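You operate a simulated robot arm through the tools that you are given. There is no shell and no other tool.

You run a simulated two-armed robot. Do the job below in one go: nothing can be reset, and whatever is moved stays where it is left.

TASK
Scrub the roasting tin clean with paste, then set it on the serving board.
Fine: steady the tin as you scrub; the scrubber goes back on the table. Set down upright: pan scrubber. What is to be rubbed or washed off counts as gone when no trace of it is left.
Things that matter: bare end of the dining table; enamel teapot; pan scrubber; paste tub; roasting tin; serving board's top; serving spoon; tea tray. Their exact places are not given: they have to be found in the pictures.

The check looks at the end state, three seconds after you hand in, the way a careful person would. Anything else that was tipped, shoved, dropped, spilled or broken makes it a failure.

THE ROBOT
Two 7-joint arms with two-finger parallel grippers on one trunk, on a base that drives. Base frame: it is fixed to the floor where the robot stands at the start and does not move with it; the origin is under the middle of the robot, x ahead of it, y to its left, z up; the surface under the hand at the start is at about z = 0.745. Lengths are in m, angles in degrees, forces in N, time in s.
The left shoulder is at the start at [0.07, 0.156, 1.005], the right one opposite. Places, roughly: bare end of the dining table [0.6, 0.5, 0.7]; serving board's top [0.8, 0.2, 0.8]. Payload 3.91 kg a hand.
The tool frame of a hand sits at the grasp point between the pads (the TCP): z along the fingers, y along the line on which they close. The tips reach 0.03 m beyond it. The gripper opens to 0.11 m. The fingers are 0.02 m wide and 0.01 m thick; the gripper's body (0.048 by 0.112 m) begins 0.055 m behind the TCP.
Orientation is told as [roll, pitch, yaw] about the base's x, y, z axes, in that order, counted from this pose: with the fingers straight down and closing along the base's y, the tool's x points along the base's -x, its y along +y and its z along -z.

THE INTERFACE
- The arms move only by the tool apply_moves. It takes "left_plan", "right_plan" or both (then of equal length, played together; a hand with none holds still); each is a list of rows, each an object of numbers (a shift or turn left out is 0, a gripper value left out holds the last): "fingers": the opening in per cent of the stroke, from 0 (shut) to 100 (fully open); "x", "y", "z": the shift along the tool's x, y, z in m; "rx", "ry", "rz": the turn, a rotation vector about the tool's x, y, z in degrees. In form: [{"fingers": .., "x": .., "y": .., "z": .., "rx": .., "ry": .., "rz": ..}, ...]. A call has 1 to 20 rows; each row is the pose to reach, as a shift and turn from the pose commanded when the call began, along the tool's axes at that moment. Rows are played at 5 a second. More than 0.05 m and 8.6 degrees between two rows, or a gripper value outside its range, and nothing of the call is played. Where a pose cannot be reached the arm comes as near as it can. A force on the tool above 40 N (or 10 N above the force at the start of the call, whichever is more), or a blocked arm, ends the call early, and 0.2 s more pass. The fingers move at their own pace (about 0.108 m/s each) and stop on an object; they squeeze with about 26 N. The grip force told is the motor's: it shows also when the fingers shut on nothing. Time passes only in rows, and 0.2 s behind the last, so rows that repeat a pose let the fingers close. The reply holds the time, the measured pose of the TCP, the force on the tool along the base axes, the opening and the grip force, in the units named above and with some noise, with the torque about the TCP (base axes, N m) and any sound that the robot's microphone picked up.
- Cameras (640 x 400 px; columns grow to the right, rows downward): "scene" is now at [0.1185, 0.0543, 1.2368]; the picture's right is [0.63, -0.78, -0.00], its down [-0.41, -0.33, -0.85] and it looks along [0.66, 0.53, -0.53] (base axes); focal length 244 px, centre (320, 200). "left" rides on the left gripper at [0.072, -0.017, -0.103] in its tool frame; the picture's right is [0.23, 0.97, 0.00], its down [-0.76, 0.18, -0.62] and it looks along [-0.61, 0.14, 0.78] (tool axes); focal length 222 px, centre (320, 200). "right" rides on the right gripper at [0.072, 0.017, -0.103] in its tool frame; the picture's right is [-0.23, 0.97, 0.00], its down [-0.76, -0.18, -0.62] and it looks along [-0.61, -0.14, 0.78] (tool axes); focal length 222 px, centre (320, 200).
- capture(camera): a new picture of that camera. The clock stands still meanwhile.
- move_column(by): slides the trunk up (or, below 0, down) by that many m; the arms and the scene camera ride with it, the base frame stays. It gives what a move gives, with no picture.
- drive_base(legs): drives the robot by 1 to 6 legs, each [ahead, left, turn to the left] in m, m and degrees, along the robot's own axes; the way and the turn of a leg run together, so that a leg with both is an arc; at most 1.5 m and 180 degrees a leg. The arms and the cameras ride along, it lands a little off, and it stops where it bumps. It gives what a move gives.
- pan_tilt(pan, tilt): turns the head with the scene camera to pan (to the left, within 86 degrees either way) and tilt (down, from -29 to 69), counted from straight ahead of the robot. It gives what a move gives.
- point_at(camera, pixels): for up to 12 pixels [column, row] of the newest picture of that camera ("zoom" is the newest enlarged one), the place [x, y, z] in the base frame of the surface seen there, good to about 0.003 m. The clock stands still meanwhile.
- close_up(camera, box): a new picture of the part [left, top, right, bottom] of that camera's present view, enlarged. The clock stands still meanwhile.
- job_done(): hands the job in; it is judged then, once.

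Unless the task says otherwise, let go and move clear before handing in.

The tools are called after "Emit:" as a command line: name --argument value ..., lists and objects as JSON in quotes. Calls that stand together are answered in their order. apply_moves: Moves the arms, as the interface text tells. Its arguments: {"type":"object","properties":{"left_plan":{"type":"array"},"right_plan":{"type":"array"}},"required":[]} The other tools are called the same way: move_column (by) slides the trunk up or down; drive_base (legs) drives the base; pan_tilt (pan, tilt) turns the head that bears the scene camera; capture (camera) takes a picture; point_at (camera, pixels) gives the place of the surface under pixels of a picture; close_up (camera, box) takes an enlarged picture of a part of a camera's view; job_done () hands the job in.

At the start:

```text
clock: 0.0
left_eef_pos: [0.4354, 0.6426, 1.0124]
left_tool_rot: [-0.2, -0.3, 0.0]
left_ft_force: [0.2, 0.1, -0.5]
left_torque: [-0.03, -0.03, 0.03]
left_width: 0.1098
left_gripper_force: 0.0
right_eef_pos: [0.6347, 0.0863, 1.0902]
right_tool_rot: [0.0, 0.0, 0.0]
right_ft_force: [0.7, 0.2, 0.6]
right_torque: [0.03, -0.02, 0.02]
right_width: 0.1104
right_gripper_force: 0.0
trunk travel left (down, up): [-0.45, 0.49]
robot x, y, heading: [0.0004, 0.0007, 0.2]
head pan, tilt: [38.7, 31.8]
```

scene: 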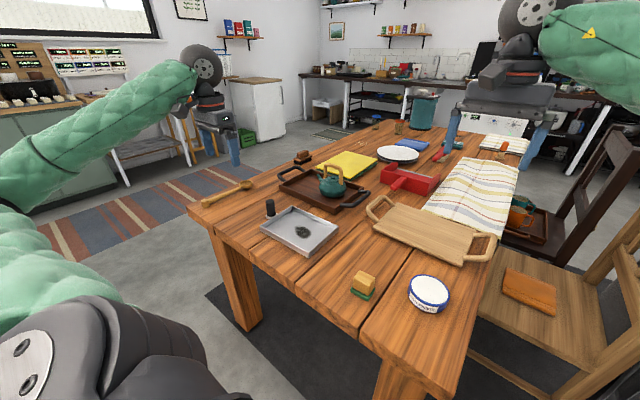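
right: 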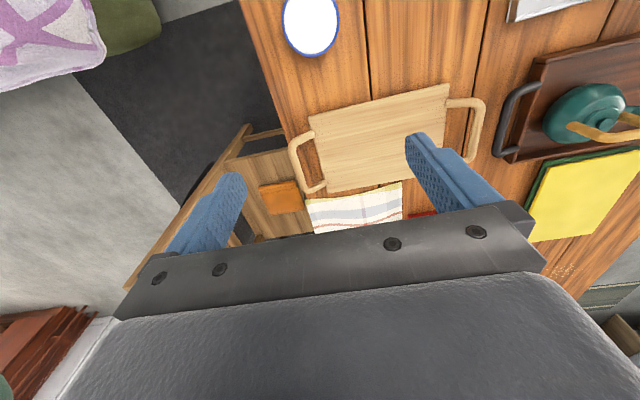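
left: 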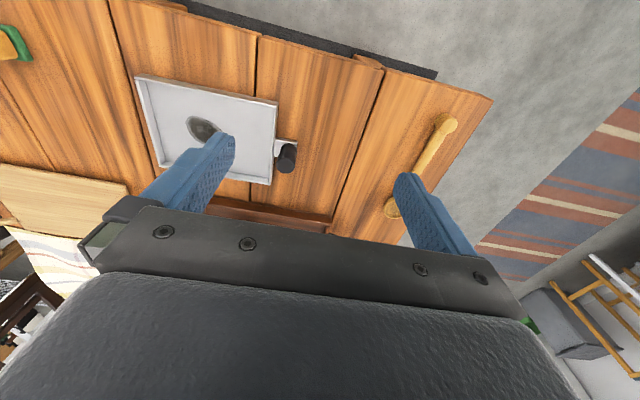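

The scene picture shows the tin (about 300,232) with a dark burnt spot and a dark knob handle at 270,207, the scrubber (yellow/green block at 363,287), the paste tub (428,293), the board (432,230) and tray with teapot (330,185). I will look closer at each.

Emit:
close_up --camera "scene" --box '[240, 180, 360, 260]'

Emit:
close_up --camera "scene" --box '[330, 250, 465, 334]'

Emit:
point_at --camera "scene" --pixels '[[302, 231], [270, 205], [364, 283], [430, 290], [430, 230], [295, 207], [340, 232], [304, 255], [262, 234], [275, 260], [330, 300], [243, 184]]'

```text
5.00 times, centred on (300, 220) of scene
```

zoom: 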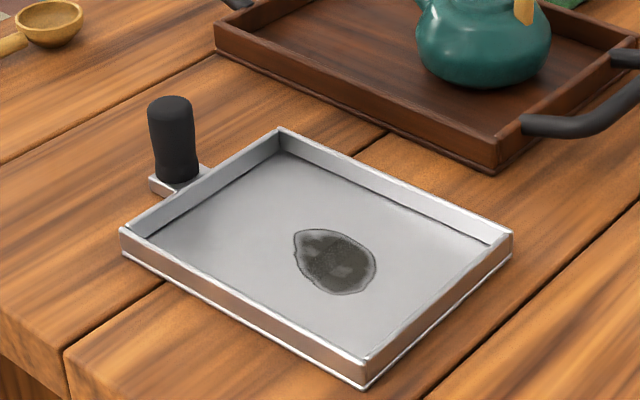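

```text
4.74 times, centred on (398, 292) of scene
```

zoom: 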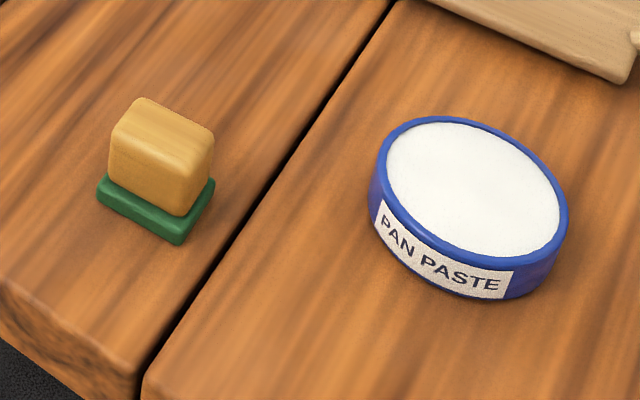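

```text
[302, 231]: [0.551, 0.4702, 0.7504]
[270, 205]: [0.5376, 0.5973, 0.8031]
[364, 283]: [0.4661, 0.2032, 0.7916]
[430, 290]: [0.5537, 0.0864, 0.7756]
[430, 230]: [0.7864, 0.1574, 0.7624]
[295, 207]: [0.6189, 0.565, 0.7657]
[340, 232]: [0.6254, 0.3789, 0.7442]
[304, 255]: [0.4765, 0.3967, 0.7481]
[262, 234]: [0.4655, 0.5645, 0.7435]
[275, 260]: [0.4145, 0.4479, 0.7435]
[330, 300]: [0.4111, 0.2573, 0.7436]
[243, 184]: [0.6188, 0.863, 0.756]
```

The close-ups show the tin with a single upright black knob on a tab at its far-left corner, a dark burnt patch in the middle, the scrubber standing pad-down, and an open paste tub. I'll measure the edges of each.

Emit:
close_up --camera "scene" --box '[240, 180, 360, 260]'

Emit:
point_at --camera "zoom" --pixels '[[122, 232], [280, 131], [511, 233], [365, 360], [172, 100], [160, 185], [205, 170], [296, 245], [376, 265], [330, 292], [325, 232], [440, 310]]'

Emit:
close_up --camera "scene" --box '[330, 250, 465, 334]'

Emit:
point_at --camera "zoom" --pixels '[[160, 120], [140, 105], [210, 130], [178, 205], [112, 175], [98, 190], [178, 240], [213, 185], [470, 190], [388, 160], [558, 220], [440, 245]]'

Emit:
close_up --camera "scene" --box '[350, 170, 510, 270]'

Emit:
point_at --camera "zoom" --pixels '[[320, 240], [100, 200], [200, 130], [440, 350], [500, 300], [80, 130], [540, 260], [480, 360], [300, 160], [150, 230], [400, 40]]'

```text
5.00 times, centred on (300, 220) of scene
```

zoom: 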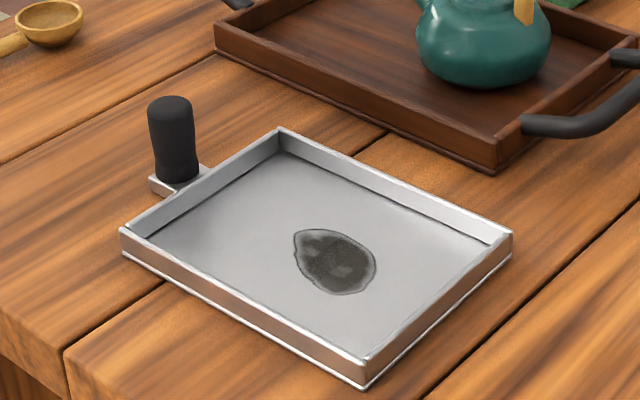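

```text
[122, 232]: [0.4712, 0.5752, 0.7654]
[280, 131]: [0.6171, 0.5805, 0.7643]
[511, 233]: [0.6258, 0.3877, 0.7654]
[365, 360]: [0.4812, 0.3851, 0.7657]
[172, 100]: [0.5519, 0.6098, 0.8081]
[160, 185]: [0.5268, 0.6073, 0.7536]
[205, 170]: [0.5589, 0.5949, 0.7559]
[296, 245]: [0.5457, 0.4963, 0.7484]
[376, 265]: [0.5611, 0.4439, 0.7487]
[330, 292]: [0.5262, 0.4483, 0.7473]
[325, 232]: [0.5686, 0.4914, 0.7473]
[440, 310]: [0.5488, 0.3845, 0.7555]
```

```text
4.74 times, centred on (398, 292) of scene
```

zoom: 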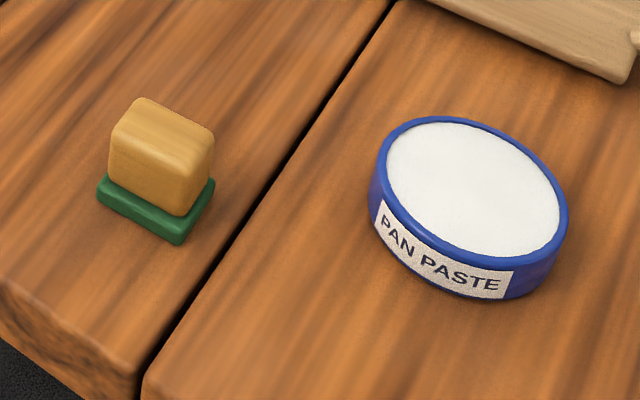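

```text
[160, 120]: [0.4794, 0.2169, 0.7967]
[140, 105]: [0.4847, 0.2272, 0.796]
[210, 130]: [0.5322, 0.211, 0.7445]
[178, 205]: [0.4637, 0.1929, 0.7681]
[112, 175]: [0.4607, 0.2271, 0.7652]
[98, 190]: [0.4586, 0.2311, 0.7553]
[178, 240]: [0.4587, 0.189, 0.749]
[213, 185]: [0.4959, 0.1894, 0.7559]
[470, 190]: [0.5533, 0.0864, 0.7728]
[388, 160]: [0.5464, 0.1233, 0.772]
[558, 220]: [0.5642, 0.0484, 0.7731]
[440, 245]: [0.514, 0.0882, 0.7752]
```

```text
4.00 times, centred on (430, 220) of scene
```

zoom: 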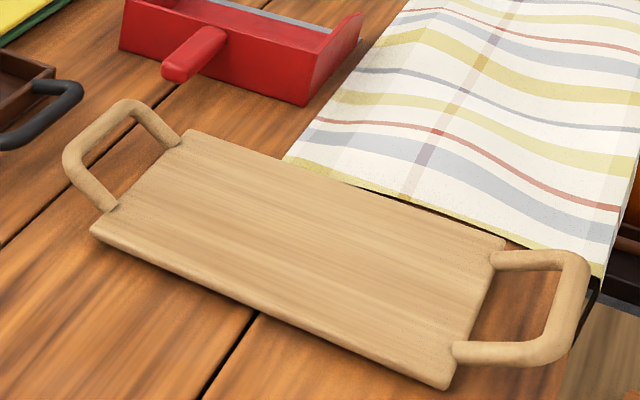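

```text
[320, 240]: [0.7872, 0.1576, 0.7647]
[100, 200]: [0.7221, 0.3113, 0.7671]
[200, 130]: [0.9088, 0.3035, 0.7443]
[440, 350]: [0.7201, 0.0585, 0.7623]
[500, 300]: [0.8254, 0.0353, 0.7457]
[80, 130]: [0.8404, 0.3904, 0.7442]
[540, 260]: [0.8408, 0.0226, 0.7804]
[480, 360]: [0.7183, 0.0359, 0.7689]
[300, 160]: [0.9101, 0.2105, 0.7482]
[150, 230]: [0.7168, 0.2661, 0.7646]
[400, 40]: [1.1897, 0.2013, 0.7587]
```

Measured: tin centre about (0.549, 0.482), rim z 0.766, floor z 0.7475, knob at about (0.545, 0.603); scrubber about (0.478, 0.210), tub about (0.555, 0.086), board top z 0.764. I'll look around to check the floor on the left and the board more from the front.

Emit:
pan_tilt --pan 80 --tilt 50

Emit:
capture --camera "scene"

Emit:
pan_tilt --pan 15 --tilt 45

Emit:
capture --camera "scene"

```text
clock: 1.1
left_eef_pos: [0.4359, 0.6433, 1.0113]
left_tool_rot: [-0.2, -0.3, 0.0]
left_ft_force: [-0.3, -0.4, 1.2]
left_torque: [0.01, -0.03, 0.04]
left_width: 0.1102
left_gripper_force: 0.2
right_eef_pos: [0.6346, 0.0869, 1.0905]
right_tool_rot: [0.0, 0.0, 0.0]
right_ft_force: [0.2, -0.5, 0.0]
right_torque: [0.01, 0.03, -0.01]
right_width: 0.1099
right_gripper_force: 0.1
trunk travel left (down, up): [-0.45, 0.49]
robot x, y, heading: [-0.0026, -0.0017, -0.0]
head pan, tilt: [80.0, 50.0]
```

```text
taken
```

scene: 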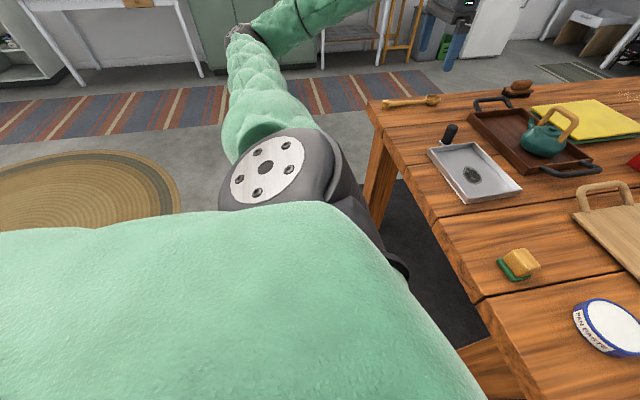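

```text
clock: 2.4
left_eef_pos: [0.4349, 0.6423, 1.0113]
left_tool_rot: [-0.2, -0.3, 0.0]
left_ft_force: [-0.2, 0.9, 0.1]
left_torque: [-0.01, 0.03, 0.01]
left_width: 0.1097
left_gripper_force: 0.1
right_eef_pos: [0.6345, 0.0859, 1.0905]
right_tool_rot: [0.0, 0.0, -0.1]
right_ft_force: [0.2, 0.4, -0.1]
right_torque: [0.02, 0.01, 0.02]
right_width: 0.1102
right_gripper_force: 0.0
trunk travel left (down, up): [-0.45, 0.49]
robot x, y, heading: [-0.0005, 0.0002, 0.0]
head pan, tilt: [15.0, 45.0]
```

```text
taken
```

scene: 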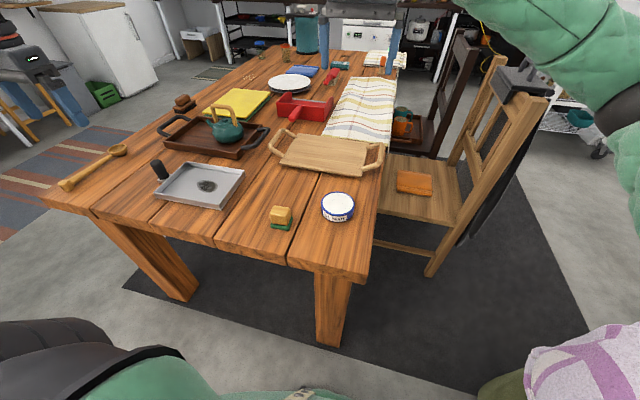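

The floor to the left of the robot is clear (table end runs along x≈0.4), so I'll sidestep 0.18 m left to put the tin, scrubber and tub in comfortable reach of both hands.

Emit:
drive_base --legs '[[0, 0.18, 0]]'

Emit:
pan_tilt --pan 12 --tilt 48

Emit:
capture --camera "scene"

Emit:
capture --camera "right"

Emit:
capture --camera "left"

```text
clock: 3.9
left_eef_pos: [0.4367, 0.8193, 1.0105]
left_tool_rot: [-0.3, -0.2, -0.2]
left_ft_force: [0.7, 0.4, -0.3]
left_torque: [-0.03, 0.0, 0.04]
left_width: 0.1099
left_gripper_force: 0.0
right_eef_pos: [0.6336, 0.263, 1.0899]
right_tool_rot: [-0.1, 0.0, -0.2]
right_ft_force: [0.4, 0.4, -0.4]
right_torque: [-0.03, -0.02, -0.02]
right_width: 0.1099
right_gripper_force: 0.0
trunk travel left (down, up): [-0.45, 0.49]
robot x, y, heading: [-0.0005, 0.1779, -0.2]
head pan, tilt: [15.0, 45.0]
```

```text
clock: 4.6
left_eef_pos: [0.4381, 0.8186, 1.0127]
left_tool_rot: [-0.3, -0.3, -0.2]
left_ft_force: [0.0, 0.1, 0.1]
left_torque: [0.01, 0.01, -0.01]
left_width: 0.1098
left_gripper_force: 0.1
right_eef_pos: [0.6351, 0.2618, 1.0895]
right_tool_rot: [0.0, 0.0, -0.2]
right_ft_force: [0.1, 0.2, -0.6]
right_torque: [0.03, -0.03, 0.0]
right_width: 0.11
right_gripper_force: 0.1
trunk travel left (down, up): [-0.45, 0.49]
robot x, y, heading: [-0.0003, 0.1761, -0.2]
head pan, tilt: [12.0, 48.0]
```

```text
taken
```

scene: 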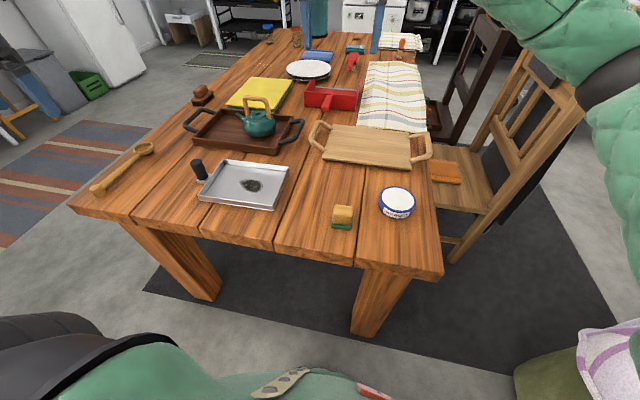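

```text
taken
```

right: 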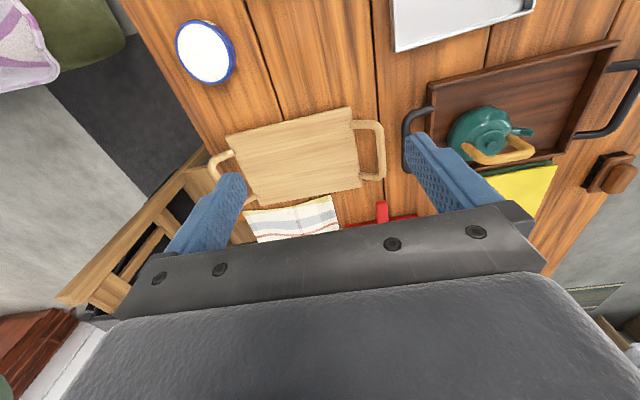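

```text
taken
```

left: 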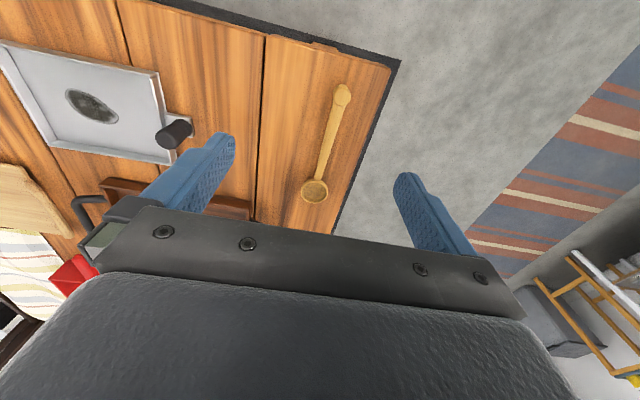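

The robot now stands at y≈0.177; everything is clearly visible: scrubber at (343,215), tub (397,200), tin (247,185), board (368,145). I'll measure them again from here with enlargements.

Emit:
close_up --camera "scene" --box '[310, 180, 430, 255]'

Emit:
point_at --camera "zoom" --pixels '[[175, 150], [120, 225], [215, 260], [235, 230], [170, 200], [460, 110], [460, 60], [370, 110], [550, 120], [470, 170]]'

Emit:
close_up --camera "scene" --box '[180, 145, 308, 225]'

Emit:
point_at --camera "zoom" --pixels '[[93, 65], [80, 95], [110, 95], [105, 125], [85, 135], [140, 160], [350, 200], [320, 185], [390, 205], [240, 75]]'

Emit:
close_up --camera "scene" --box '[298, 105, 442, 195]'

Emit:
point_at --camera "zoom" --pixels '[[310, 170], [120, 240], [145, 85], [485, 135], [505, 275], [70, 95], [55, 180], [100, 195], [590, 210], [530, 130], [110, 75]]'

```text
5.33 times, centred on (370, 218) of scene
```

zoom: 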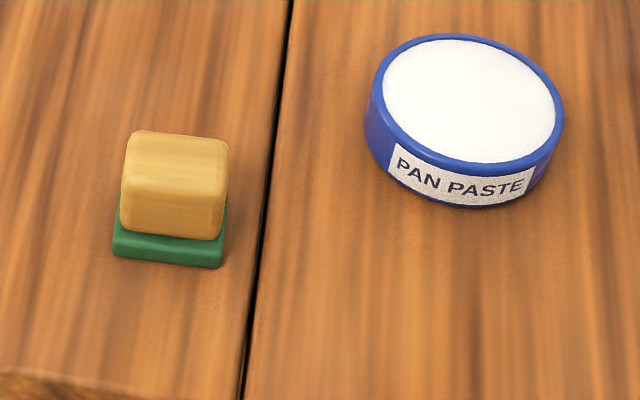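

```text
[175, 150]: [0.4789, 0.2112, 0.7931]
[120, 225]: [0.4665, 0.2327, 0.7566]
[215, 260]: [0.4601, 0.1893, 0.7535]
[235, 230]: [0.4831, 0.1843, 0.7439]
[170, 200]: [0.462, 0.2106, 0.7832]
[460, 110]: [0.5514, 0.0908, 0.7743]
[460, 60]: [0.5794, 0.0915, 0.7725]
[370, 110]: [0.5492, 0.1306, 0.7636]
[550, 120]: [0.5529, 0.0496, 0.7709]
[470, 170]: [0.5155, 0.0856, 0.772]
```

```text
5.00 times, centred on (244, 185) of scene
```

zoom: 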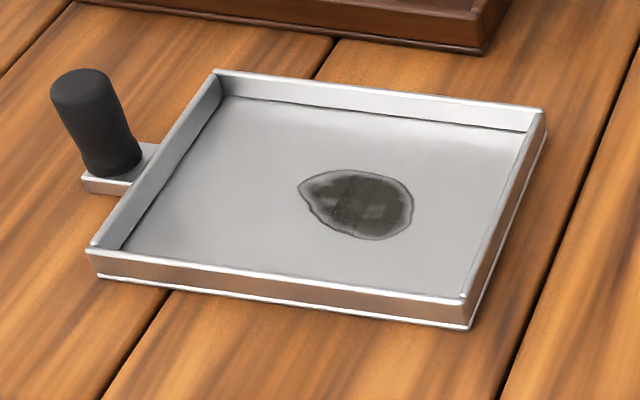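

```text
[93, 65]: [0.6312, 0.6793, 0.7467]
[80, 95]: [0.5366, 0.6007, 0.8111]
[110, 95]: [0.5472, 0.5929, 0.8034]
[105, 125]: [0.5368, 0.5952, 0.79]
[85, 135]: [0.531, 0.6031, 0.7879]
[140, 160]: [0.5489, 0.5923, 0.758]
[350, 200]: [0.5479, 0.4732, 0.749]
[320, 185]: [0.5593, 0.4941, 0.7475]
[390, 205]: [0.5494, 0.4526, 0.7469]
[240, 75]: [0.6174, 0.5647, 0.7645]
```

```text
4.44 times, centred on (370, 150) of scene
```

zoom: 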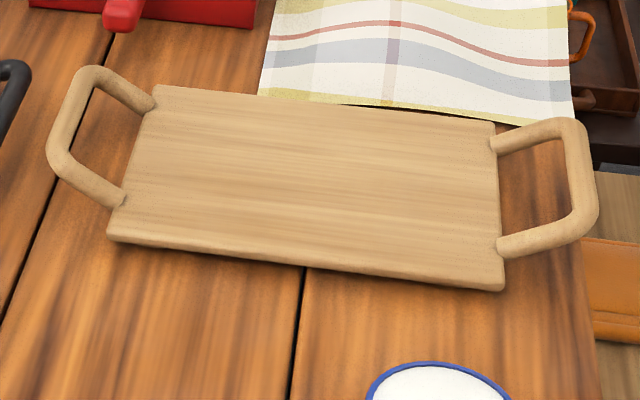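

```text
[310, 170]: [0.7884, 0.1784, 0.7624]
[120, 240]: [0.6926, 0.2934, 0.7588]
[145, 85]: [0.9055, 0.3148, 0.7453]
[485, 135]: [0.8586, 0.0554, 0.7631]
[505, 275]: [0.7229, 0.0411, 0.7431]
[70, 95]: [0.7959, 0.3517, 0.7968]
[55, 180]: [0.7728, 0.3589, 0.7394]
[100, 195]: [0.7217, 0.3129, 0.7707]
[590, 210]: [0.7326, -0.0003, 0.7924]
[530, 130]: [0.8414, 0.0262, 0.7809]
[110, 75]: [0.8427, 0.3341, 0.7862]
```

Scrubber block centre about (0.478, 0.211), top 0.795, square to the axes; tub centre about (0.553, 0.088) with paste at z≈0.773. I'll bring the right hand above the scrubber, turning it 90° so its fingers close along x (keeps the hand narrow towards the left hand when scrubbing).

Emit:
apply_moves --right_plan '[{"fingers": 100, "x": 0.013, "y": -0.004, "z": 0.014, "rz": -7.5}, {"x": 0.026, "y": -0.008, "z": 0.028, "rz": -15}, {"x": 0.039, "y": -0.013, "z": 0.042, "rz": -22.5}, {"x": 0.052, "y": -0.017, "z": 0.056, "rz": -30}, {"x": 0.065, "y": -0.021, "z": 0.07, "rz": -37.5}, {"x": 0.078, "y": -0.025, "z": 0.084, "rz": -45}, {"x": 0.091, "y": -0.03, "z": 0.098, "rz": -52.5}, {"x": 0.104, "y": -0.034, "z": 0.112, "rz": -60}, {"x": 0.117, "y": -0.038, "z": 0.126, "rz": -67.5}, {"x": 0.13, "y": -0.042, "z": 0.14, "rz": -75}, {"x": 0.143, "y": -0.047, "z": 0.154, "rz": -82.5}, {"x": 0.157, "y": -0.051, "z": 0.168, "rz": -90}, {"x": 0.157, "y": -0.051, "z": 0.168, "rz": -90}]'

Emit:
capture --camera "right"

Emit:
capture --camera "scene"

```text
clock: 7.4
left_eef_pos: [0.4377, 0.8192, 1.0127]
left_tool_rot: [-0.3, -0.3, -0.3]
left_ft_force: [0.3, 0.3, 0.0]
left_torque: [0.01, -0.01, -0.04]
left_width: 0.1099
left_gripper_force: 0.0
right_eef_pos: [0.4774, 0.2133, 0.9248]
right_tool_rot: [0.0, 0.1, 89.9]
right_ft_force: [-0.1, 0.2, -0.4]
right_torque: [-0.02, 0.05, 0.04]
right_width: 0.1098
right_gripper_force: 0.1
trunk travel left (down, up): [-0.45, 0.49]
robot x, y, heading: [0.0001, 0.1752, -0.2]
head pan, tilt: [12.0, 48.0]
```

```text
taken
```

right: 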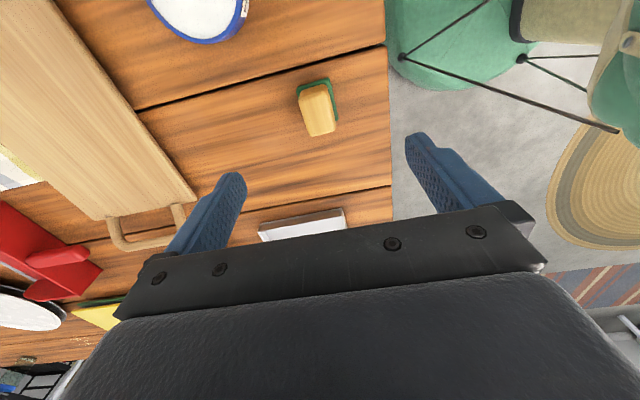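

```text
taken
```

scene: 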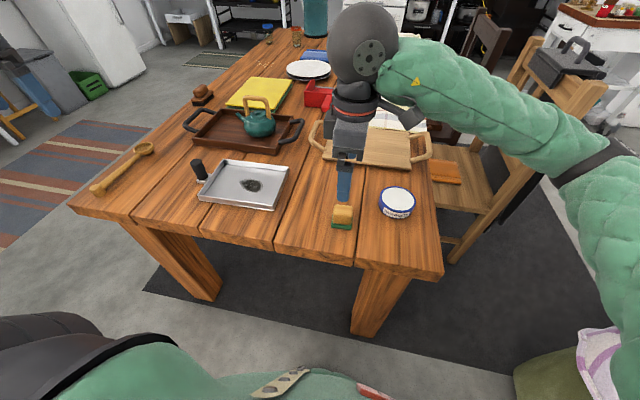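

The right hand is at (0.477, 0.213, 0.925), yaw 90; the scrubber is at (318,108) in the right picture, between the fingers. I'll measure the block's edges from this view.

Emit:
close_up --camera "right" --box '[270, 60, 370, 150]'

Emit:
point_at --camera "right" --pixels '[[315, 93], [302, 92], [326, 90], [320, 120], [312, 134], [334, 131], [296, 88], [328, 80], [336, 112], [318, 100]]'

```text
4.44 times, centred on (320, 105) of right
```

zoom: 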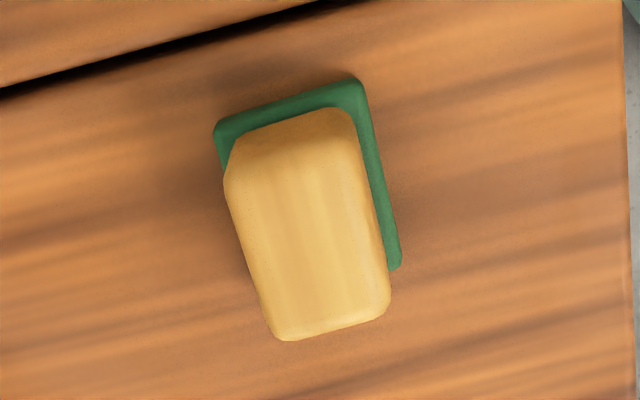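

```text
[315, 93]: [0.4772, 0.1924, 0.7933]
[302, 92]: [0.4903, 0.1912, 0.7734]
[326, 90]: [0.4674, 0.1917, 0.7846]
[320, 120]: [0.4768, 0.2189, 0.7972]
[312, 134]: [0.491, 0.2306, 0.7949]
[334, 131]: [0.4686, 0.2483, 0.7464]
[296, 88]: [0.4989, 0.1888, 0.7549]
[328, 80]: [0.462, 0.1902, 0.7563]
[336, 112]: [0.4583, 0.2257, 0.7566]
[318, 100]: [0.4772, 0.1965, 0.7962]
```

The block spans x 0.464–0.491 and y 0.190–0.231 with the pad just proud of it below z 0.757. I'll descend to TCP z 0.790 (tips 0.760, above the pad) and close on the wooden block.

Emit:
apply_moves --right_plan '[{"x": 0.001, "z": 0.025}, {"x": 0.002, "z": 0.05}, {"x": 0.002, "z": 0.075}, {"x": 0.002, "z": 0.1}, {"x": 0.002, "z": 0.12}, {"x": 0.002, "z": 0.135}, {"x": 0.002, "z": 0.135}]'

Emit:
capture --camera "right"

Emit:
close_up --camera "scene" --box '[290, 150, 410, 230]'

```text
clock: 9.0
left_eef_pos: [0.4374, 0.8178, 1.0113]
left_tool_rot: [-0.3, -0.3, -0.2]
left_ft_force: [-0.3, -0.1, 0.3]
left_torque: [0.01, 0.02, -0.01]
left_width: 0.11
left_gripper_force: 0.0
right_eef_pos: [0.4781, 0.2087, 0.7856]
right_tool_rot: [0.0, -0.1, 89.8]
right_ft_force: [-0.6, 0.7, 0.9]
right_torque: [0.0, 0.02, 0.0]
right_width: 0.1104
right_gripper_force: 0.0
trunk travel left (down, up): [-0.45, 0.49]
robot x, y, heading: [-0.0046, 0.1767, -0.1]
head pan, tilt: [12.0, 48.0]
```

```text
taken
```

right: 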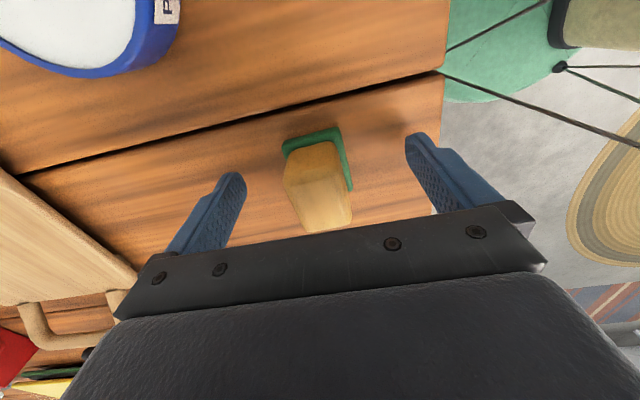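

```text
5.00 times, centred on (350, 190) of scene
```

zoom: 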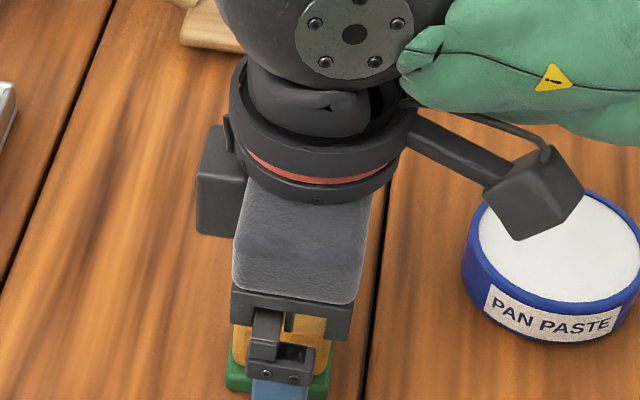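

The measured height is 0.786, slightly low for the pad top at 0.757, so I'll raise 4 mm and then close the fingers on the block.

Emit:
apply_moves --right_plan '[{"z": -0.004}, {"z": -0.004, "fingers": 60}, {"z": -0.004, "fingers": 40}, {"z": -0.004, "fingers": 10}, {"z": -0.004, "fingers": 0}, {"z": -0.004, "fingers": 0}, {"z": -0.004, "fingers": 0}]'

Emit:
capture --camera "right"

Emit:
close_up --camera "scene" --box '[290, 150, 410, 230]'

```text
clock: 10.6
left_eef_pos: [0.4372, 0.8182, 1.011]
left_tool_rot: [-0.3, -0.3, -0.3]
left_ft_force: [0.3, -0.6, 0.2]
left_torque: [0.01, -0.01, 0.02]
left_width: 0.11
left_gripper_force: 0.0
right_eef_pos: [0.4781, 0.2089, 0.791]
right_tool_rot: [0.0, 0.0, 89.8]
right_ft_force: [0.0, -0.1, 1.3]
right_torque: [0.02, 0.05, 0.01]
right_width: 0.0314
right_gripper_force: 26.5
trunk travel left (down, up): [-0.45, 0.49]
robot x, y, heading: [-0.002, 0.1775, -0.2]
head pan, tilt: [12.0, 48.0]
```

```text
taken
```

right: 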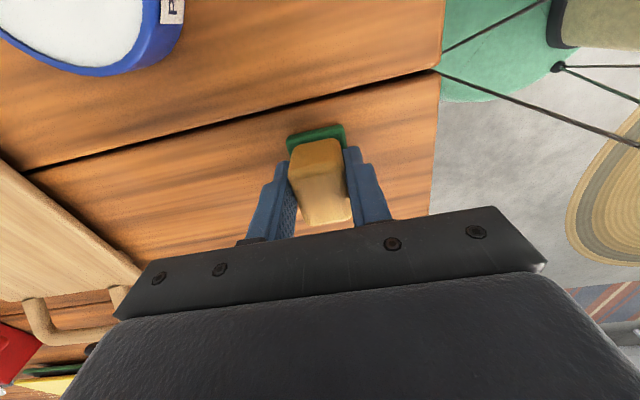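

```text
5.00 times, centred on (350, 190) of scene
```

zoom: 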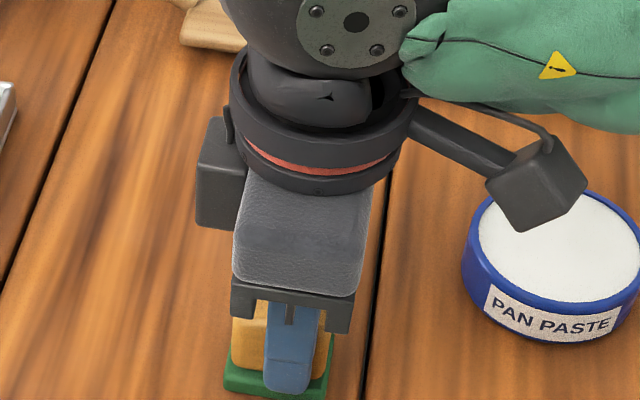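

The block is held (width 0.031, force 26.5). I'll lift it 0.08 m and check it hangs straight, and look at the tub rim again.

Emit:
apply_moves --right_plan '[{"z": -0.02}, {"z": -0.04}, {"z": -0.06}, {"z": -0.08}, {"z": -0.08}]'

Emit:
capture --camera "right"

Emit:
close_up --camera "scene" --box '[310, 150, 430, 230]'

Emit:
point_at --camera "zoom" --pixels '[[460, 185], [480, 180], [400, 240], [370, 240], [545, 270], [553, 275], [440, 320], [445, 325], [440, 260], [460, 250]]'

```text
clock: 11.8
left_eef_pos: [0.4369, 0.8186, 1.0117]
left_tool_rot: [-0.3, -0.3, -0.2]
left_ft_force: [0.1, 0.4, -0.9]
left_torque: [0.01, -0.01, 0.01]
left_width: 0.11
left_gripper_force: 0.1
right_eef_pos: [0.4782, 0.2111, 0.8708]
right_tool_rot: [0.0, 0.1, 89.8]
right_ft_force: [0.0, -0.4, -0.4]
right_torque: [-0.02, 0.03, -0.02]
right_width: 0.0315
right_gripper_force: 25.9
trunk travel left (down, up): [-0.45, 0.49]
robot x, y, heading: [0.0012, 0.179, -0.3]
head pan, tilt: [12.0, 48.0]
```

```text
taken
```

right: 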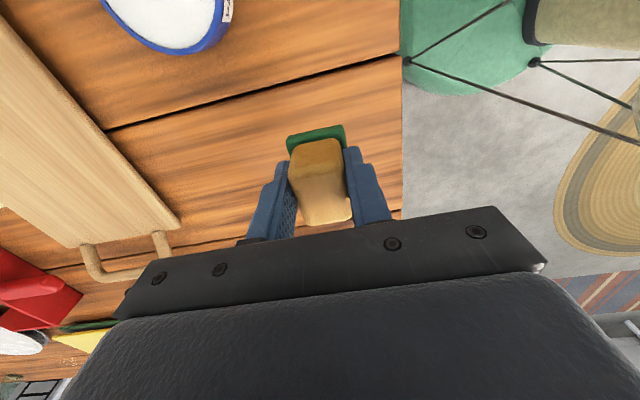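

```text
5.00 times, centred on (370, 190) of scene
```

zoom: 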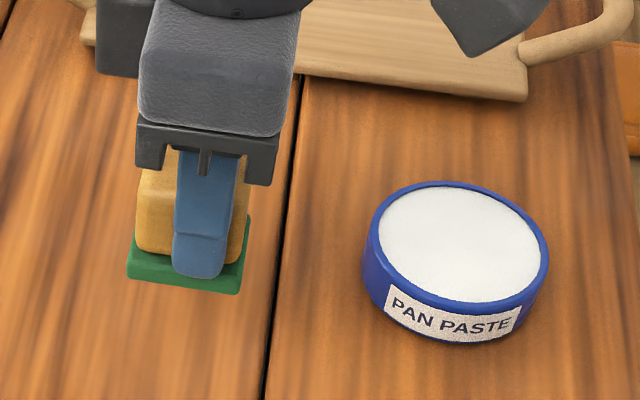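

```text
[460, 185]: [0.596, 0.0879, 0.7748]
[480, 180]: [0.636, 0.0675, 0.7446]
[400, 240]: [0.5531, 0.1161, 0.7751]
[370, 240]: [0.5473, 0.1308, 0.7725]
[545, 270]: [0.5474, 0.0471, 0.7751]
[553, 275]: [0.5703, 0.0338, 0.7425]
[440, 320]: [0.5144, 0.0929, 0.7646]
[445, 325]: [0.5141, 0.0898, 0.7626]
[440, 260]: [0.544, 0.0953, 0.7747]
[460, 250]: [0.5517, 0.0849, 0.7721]
```

The scrubber hangs level. Tub centre works out at (0.555, 0.089), paste z about 0.774. I'll move over it and lower close to the surface.

Emit:
apply_moves --right_plan '[{"x": 0.03, "y": -0.02}, {"x": 0.06, "y": -0.04}, {"x": 0.09, "y": -0.06}, {"x": 0.121, "y": -0.077}, {"x": 0.121, "y": -0.077, "z": 0.015}, {"x": 0.121, "y": -0.077, "z": 0.03}, {"x": 0.121, "y": -0.077, "z": 0.043}, {"x": 0.121, "y": -0.077, "z": 0.043}]'

Emit:
capture --camera "right"

Emit:
close_up --camera "scene" --box '[340, 150, 460, 230]'

```text
clock: 13.6
left_eef_pos: [0.4363, 0.8178, 1.0117]
left_tool_rot: [-0.2, -0.3, -0.2]
left_ft_force: [0.8, -0.2, 1.3]
left_torque: [-0.01, 0.03, -0.02]
left_width: 0.1102
left_gripper_force: 0.0
right_eef_pos: [0.5085, 0.1586, 0.8721]
right_tool_rot: [-0.1, 0.0, 89.7]
right_ft_force: [-0.1, 0.6, 0.3]
right_torque: [0.01, -0.03, -0.01]
right_width: 0.0313
right_gripper_force: 26.0
right hand out of reach, approached as far as the arm can: row 2, 3, 4, 5, 6, 7, 8
trunk travel left (down, up): [-0.45, 0.49]
robot x, y, heading: [-0.0022, 0.1754, -0.0]
head pan, tilt: [12.0, 48.0]
```

```text
taken
```

right: 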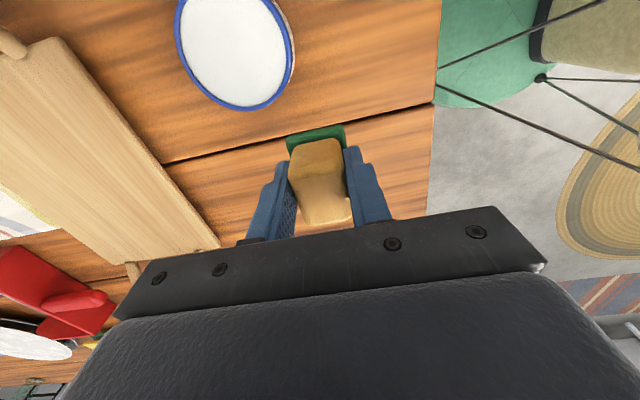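

```text
5.00 times, centred on (400, 190) of scene
```

zoom: 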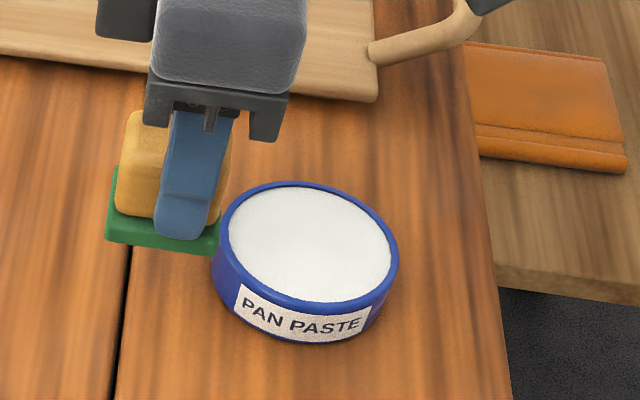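

The yaw-90 pose is out of reach over the tub (stopped at (0.509, 0.159, 0.872), nothing touched). The tub is round, so I'll turn the hand back towards yaw 30 while staying high, and see where the commanded pose stands.

Emit:
apply_moves --right_plan '[{"z": -0.043, "rz": 7.5}, {"z": -0.043, "rz": 15}, {"z": -0.043, "rz": 22.5}, {"z": -0.043, "rz": 30}, {"z": -0.043, "rz": 30}]'

```text
clock: 14.8
left_eef_pos: [0.4362, 0.8187, 1.0118]
left_tool_rot: [-0.3, -0.4, -0.2]
left_ft_force: [-0.4, 0.7, -0.2]
left_torque: [-0.02, 0.0, -0.02]
left_width: 0.1101
left_gripper_force: 0.0
right_eef_pos: [0.5082, 0.1582, 0.9143]
right_tool_rot: [-0.1, 0.0, 59.8]
right_ft_force: [0.1, -0.7, -0.3]
right_torque: [0.01, 0.03, -0.01]
right_width: 0.0317
right_gripper_force: 26.6
trunk travel left (down, up): [-0.45, 0.49]
robot x, y, heading: [-0.0002, 0.175, -0.3]
head pan, tilt: [12.0, 48.0]
```

The commanded pose follows the reached one. I'll turn on to yaw 0 in place so the axes are simple, then move over the tub.

Emit:
apply_moves --right_plan '[{"rz": 8.5}, {"rz": 17}, {"rz": 25.5}, {"rz": 34}, {"rz": 42.5}, {"rz": 51}, {"rz": 59.5}, {"rz": 59.5}]'

Emit:
apply_moves --right_plan '[{"x": -0.012, "y": -0.018}, {"x": -0.024, "y": -0.035}, {"x": -0.036, "y": -0.053}, {"x": -0.047, "y": -0.069}, {"x": -0.047, "y": -0.069}]'

Emit:
capture --camera "right"

Emit:
close_up --camera "scene" --box '[340, 130, 460, 230]'

```text
clock: 16.6
left_eef_pos: [0.4377, 0.8183, 1.0113]
left_tool_rot: [-0.1, -0.3, -0.2]
left_ft_force: [0.3, 0.3, 0.3]
left_torque: [0.01, -0.01, 0.0]
left_width: 0.1098
left_gripper_force: 0.0
right_eef_pos: [0.5093, 0.1556, 0.9129]
right_tool_rot: [0.0, 0.1, 0.2]
right_ft_force: [0.6, -0.2, -0.7]
right_torque: [-0.01, -0.01, 0.01]
right_width: 0.0316
right_gripper_force: 26.0
trunk travel left (down, up): [-0.45, 0.49]
robot x, y, heading: [0.0026, 0.1752, -0.2]
head pan, tilt: [12.0, 48.0]
```

```text
clock: 17.8
left_eef_pos: [0.4371, 0.8192, 1.0114]
left_tool_rot: [-0.2, -0.3, -0.1]
left_ft_force: [0.2, 0.2, 0.4]
left_torque: [0.01, -0.01, 0.0]
left_width: 0.1099
left_gripper_force: 0.0
right_eef_pos: [0.5542, 0.0867, 0.914]
right_tool_rot: [0.0, 0.0, 0.2]
right_ft_force: [0.8, 0.2, -0.2]
right_torque: [0.02, 0.02, -0.01]
right_width: 0.0315
right_gripper_force: 26.4
trunk travel left (down, up): [-0.45, 0.49]
robot x, y, heading: [0.0045, 0.1787, 0.0]
head pan, tilt: [12.0, 48.0]
```

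```text
taken
```

right: 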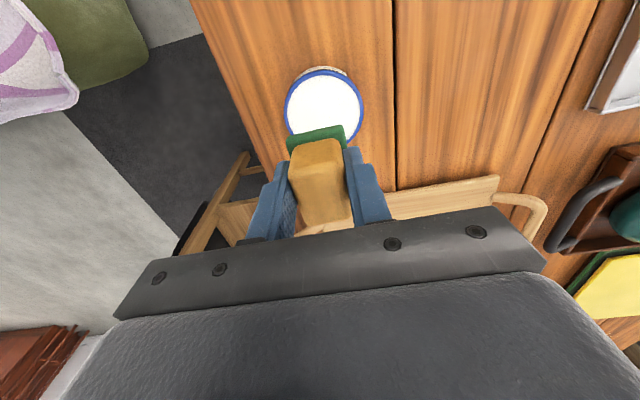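

```text
4.00 times, centred on (400, 180) of scene
```

zoom: 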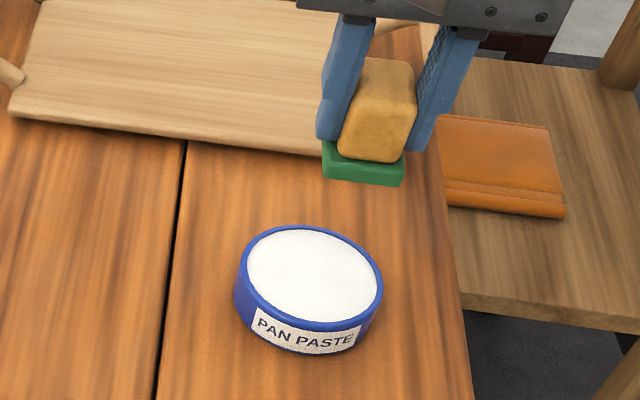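

TCP is at (0.554, 0.087) above the tub at yaw 0. I'll lower to just above the paste (TCP ≈0.822) and check.

Emit:
apply_moves --right_plan '[{"y": 0.002, "z": 0.02}, {"y": 0.002, "z": 0.04}, {"y": 0.002, "z": 0.06}, {"y": 0.002, "z": 0.075}, {"y": 0.002, "z": 0.087}, {"y": 0.002, "z": 0.09}, {"y": 0.002, "z": 0.09}]'

Emit:
close_up --camera "scene" --box '[350, 160, 440, 220]'

Emit:
capture --camera "right"

```text
clock: 19.4
left_eef_pos: [0.4371, 0.818, 1.0114]
left_tool_rot: [-0.2, -0.4, -0.3]
left_ft_force: [0.0, -0.2, 0.3]
left_torque: [0.0, 0.02, -0.02]
left_width: 0.1099
left_gripper_force: 0.0
right_eef_pos: [0.5569, 0.0885, 0.8236]
right_tool_rot: [0.0, 0.0, 0.3]
right_ft_force: [-0.7, 0.4, -0.9]
right_torque: [0.01, 0.02, 0.02]
right_width: 0.0314
right_gripper_force: 25.8
trunk travel left (down, up): [-0.45, 0.49]
robot x, y, heading: [0.002, 0.18, -0.3]
head pan, tilt: [12.0, 48.0]
```

```text
6.67 times, centred on (395, 190) of scene
```

zoom: 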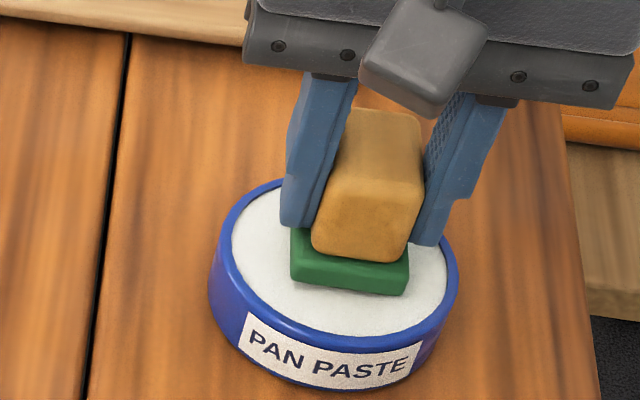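

```text
taken
```

right: 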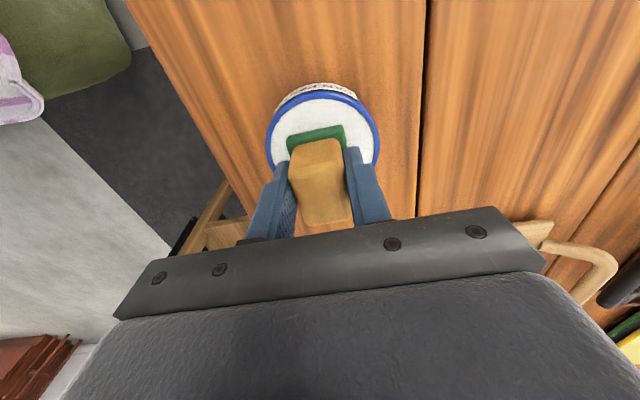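

The pad hovers within the tub's rim just over the paste. I'll ease down in small steps and watch the force.

Emit:
apply_moves --right_plan '[{"z": 0.001}, {"z": 0.002}, {"z": 0.003}, {"z": 0.004}, {"z": 0.004}]'

Emit:
close_up --camera "scene" --box '[350, 160, 440, 220]'

```text
clock: 20.6
left_eef_pos: [0.4368, 0.819, 1.0114]
left_tool_rot: [-0.2, -0.3, -0.2]
left_ft_force: [-0.3, -0.7, -0.9]
left_torque: [-0.01, 0.0, -0.01]
left_width: 0.1099
left_gripper_force: 0.1
right_eef_pos: [0.5569, 0.0893, 0.8191]
right_tool_rot: [0.0, 0.0, 0.3]
right_ft_force: [-0.1, 0.0, -0.7]
right_torque: [0.0, 0.0, -0.02]
right_width: 0.0316
right_gripper_force: 26.0
trunk travel left (down, up): [-0.45, 0.49]
robot x, y, heading: [0.0009, 0.1772, -0.1]
head pan, tilt: [12.0, 48.0]
```

```text
6.67 times, centred on (395, 190) of scene
```

zoom: 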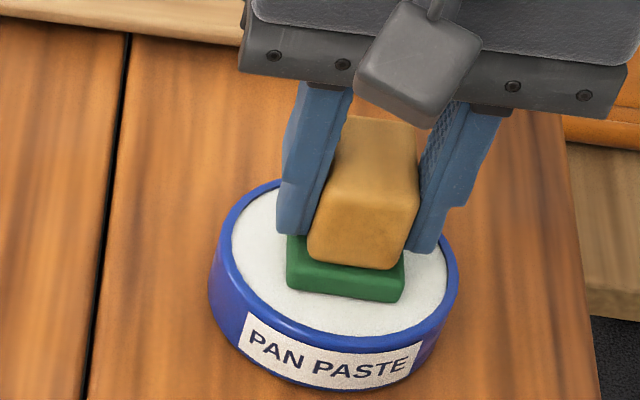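

No contact force yet. Another 4 mm in 1 mm steps.

Emit:
apply_moves --right_plan '[{"z": 0.001}, {"z": 0.002}, {"z": 0.003}, {"z": 0.004}, {"z": 0.004}]'

Emit:
close_up --camera "scene" --box '[350, 160, 440, 220]'

```text
clock: 21.8
left_eef_pos: [0.4361, 0.8187, 1.0119]
left_tool_rot: [-0.1, -0.4, -0.2]
left_ft_force: [0.2, 0.6, 0.0]
left_torque: [-0.02, -0.01, 0.0]
left_width: 0.11
left_gripper_force: 0.0
right_eef_pos: [0.5563, 0.0892, 0.8167]
right_tool_rot: [0.0, -0.1, 0.2]
right_ft_force: [3.4, 3.0, 24.5]
right_torque: [0.08, -0.12, 0.01]
right_width: 0.0318
right_gripper_force: 26.4
trunk travel left (down, up): [-0.45, 0.49]
robot x, y, heading: [0.0003, 0.1741, 0.0]
head pan, tilt: [12.0, 48.0]
```

```text
6.67 times, centred on (395, 190) of scene
```

zoom: 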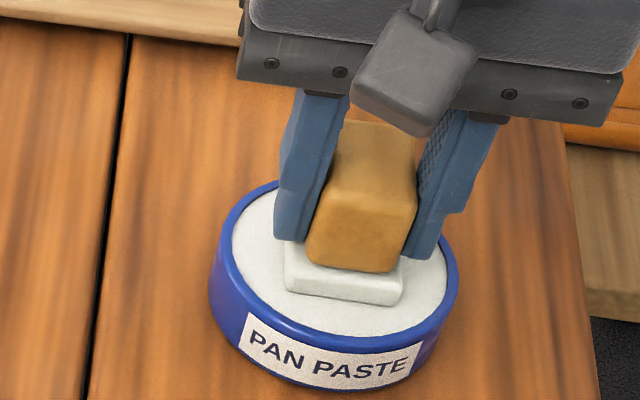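

The pad has turned white with paste (25 N contact). I'll lift straight up 0.1 m.

Emit:
apply_moves --right_plan '[{"z": -0.01}, {"z": -0.03}, {"z": -0.05}, {"z": -0.075}, {"z": -0.1}, {"z": -0.1}]'

Emit:
capture --camera "scene"

Emit:
capture --camera "right"

Emit:
capture --camera "left"

```text
clock: 23.2
left_eef_pos: [0.4367, 0.8188, 1.011]
left_tool_rot: [-0.3, -0.3, -0.2]
left_ft_force: [0.8, -1.3, 0.4]
left_torque: [-0.02, -0.01, 0.04]
left_width: 0.1098
left_gripper_force: 0.2
right_eef_pos: [0.5563, 0.0897, 0.9178]
right_tool_rot: [-0.1, 0.0, 0.3]
right_ft_force: [1.0, -0.7, -0.5]
right_torque: [-0.02, -0.04, -0.02]
right_width: 0.0317
right_gripper_force: 26.6
trunk travel left (down, up): [-0.45, 0.49]
robot x, y, heading: [0.0001, 0.1765, -0.4]
head pan, tilt: [12.0, 48.0]
```

```text
taken
```

scene: 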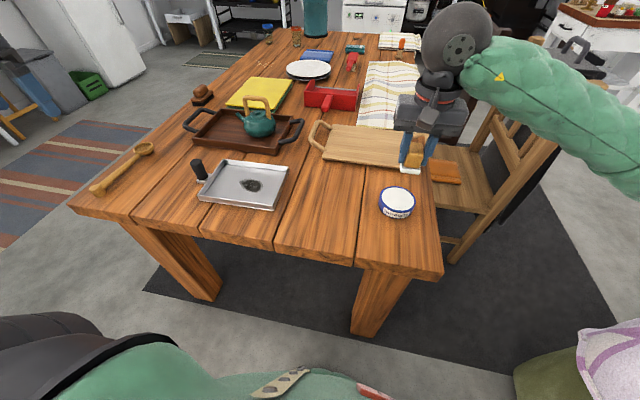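

```text
taken
```

right: 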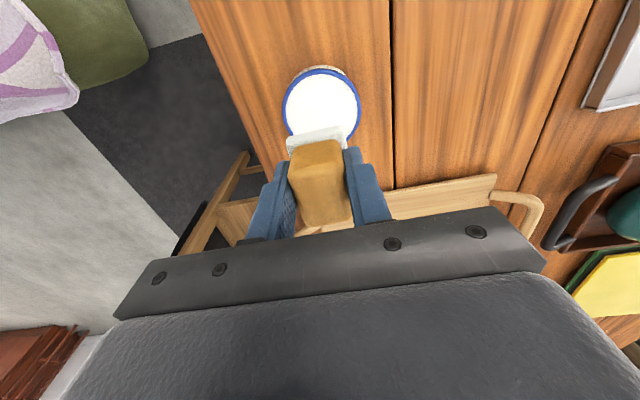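

```text
taken
```

left: 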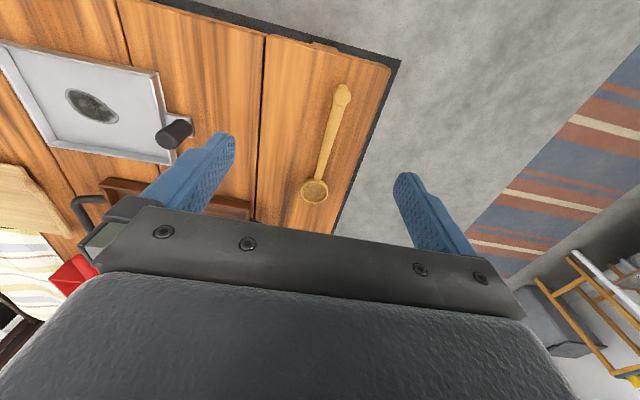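

Paste-loaded scrubber is clear of the tub, and the tub did not move. Now the left hand goes above the knob at (0.543, 0.600), staying at z 0.90 for a look.

Emit:
apply_moves --left_plan '[{"fingers": 100, "x": -0.018, "y": -0.036, "z": 0.0}, {"x": -0.036, "y": -0.073, "z": 0.0}, {"x": -0.053, "y": -0.109, "z": 0.02}, {"x": -0.071, "y": -0.146, "z": 0.045}, {"x": -0.089, "y": -0.182, "z": 0.07}, {"x": -0.106, "y": -0.2185, "z": 0.09}, {"x": -0.106, "y": -0.2185, "z": 0.105}, {"x": -0.106, "y": -0.2185, "z": 0.105}]'

Emit:
capture --camera "left"

Emit:
capture --camera "scene"

```text
clock: 25.0
left_eef_pos: [0.5432, 0.5972, 0.909]
left_tool_rot: [-0.1, -0.2, -0.2]
left_ft_force: [0.2, 1.2, -0.2]
left_torque: [-0.01, 0.01, -0.03]
left_width: 0.1102
left_gripper_force: 0.0
right_eef_pos: [0.5548, 0.0874, 0.918]
right_tool_rot: [0.0, 0.0, 0.3]
right_ft_force: [-0.3, -0.2, -0.5]
right_torque: [0.0, -0.01, 0.02]
right_width: 0.0314
right_gripper_force: 25.8
trunk travel left (down, up): [-0.45, 0.49]
robot x, y, heading: [-0.002, 0.1795, -0.4]
head pan, tilt: [12.0, 48.0]
```

```text
taken
```

left: 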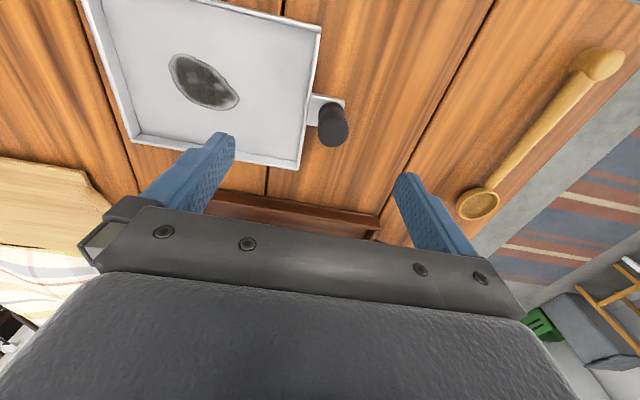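

```text
taken
```

scene: 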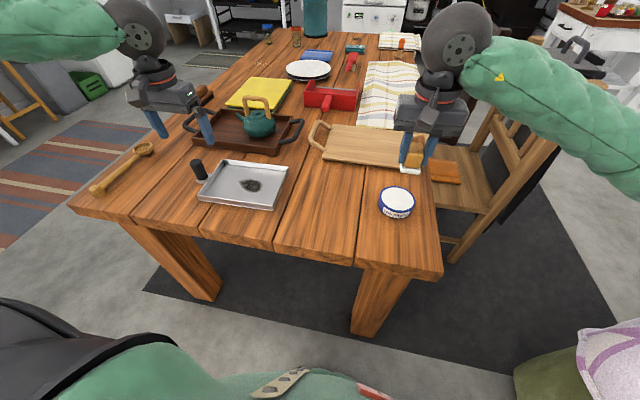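

The left hand is above the knob; knob at about (333,125) in the left picture, centred between the fingers. I'll measure the knob and the tin wall from here.

Emit:
close_up --camera "left" --box '[260, 70, 380, 160]'

Emit:
point_at --camera "left" --pixels '[[334, 139], [332, 107], [322, 122], [345, 120], [310, 110], [319, 35], [302, 160], [130, 130], [90, 20], [338, 133], [312, 98], [342, 98]]'

```text
4.44 times, centred on (320, 115) of left
```

zoom: 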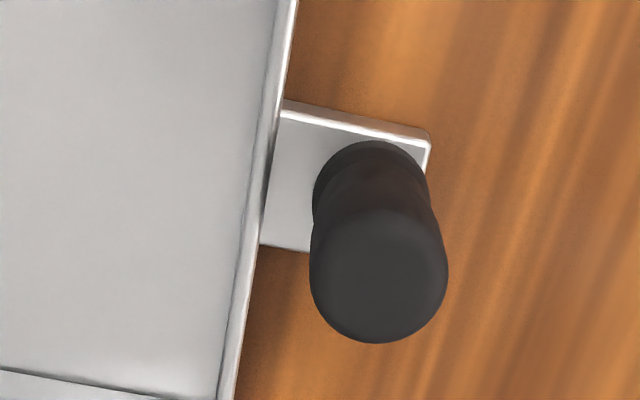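

```text
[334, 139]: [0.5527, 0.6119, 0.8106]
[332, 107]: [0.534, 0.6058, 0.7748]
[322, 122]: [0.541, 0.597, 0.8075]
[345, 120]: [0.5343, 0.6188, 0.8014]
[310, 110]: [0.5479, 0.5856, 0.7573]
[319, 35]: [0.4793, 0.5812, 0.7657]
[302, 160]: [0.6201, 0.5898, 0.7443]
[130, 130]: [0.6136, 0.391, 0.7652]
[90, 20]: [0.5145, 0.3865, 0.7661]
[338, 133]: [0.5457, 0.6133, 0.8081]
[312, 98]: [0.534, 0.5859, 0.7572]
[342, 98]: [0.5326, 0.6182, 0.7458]
```

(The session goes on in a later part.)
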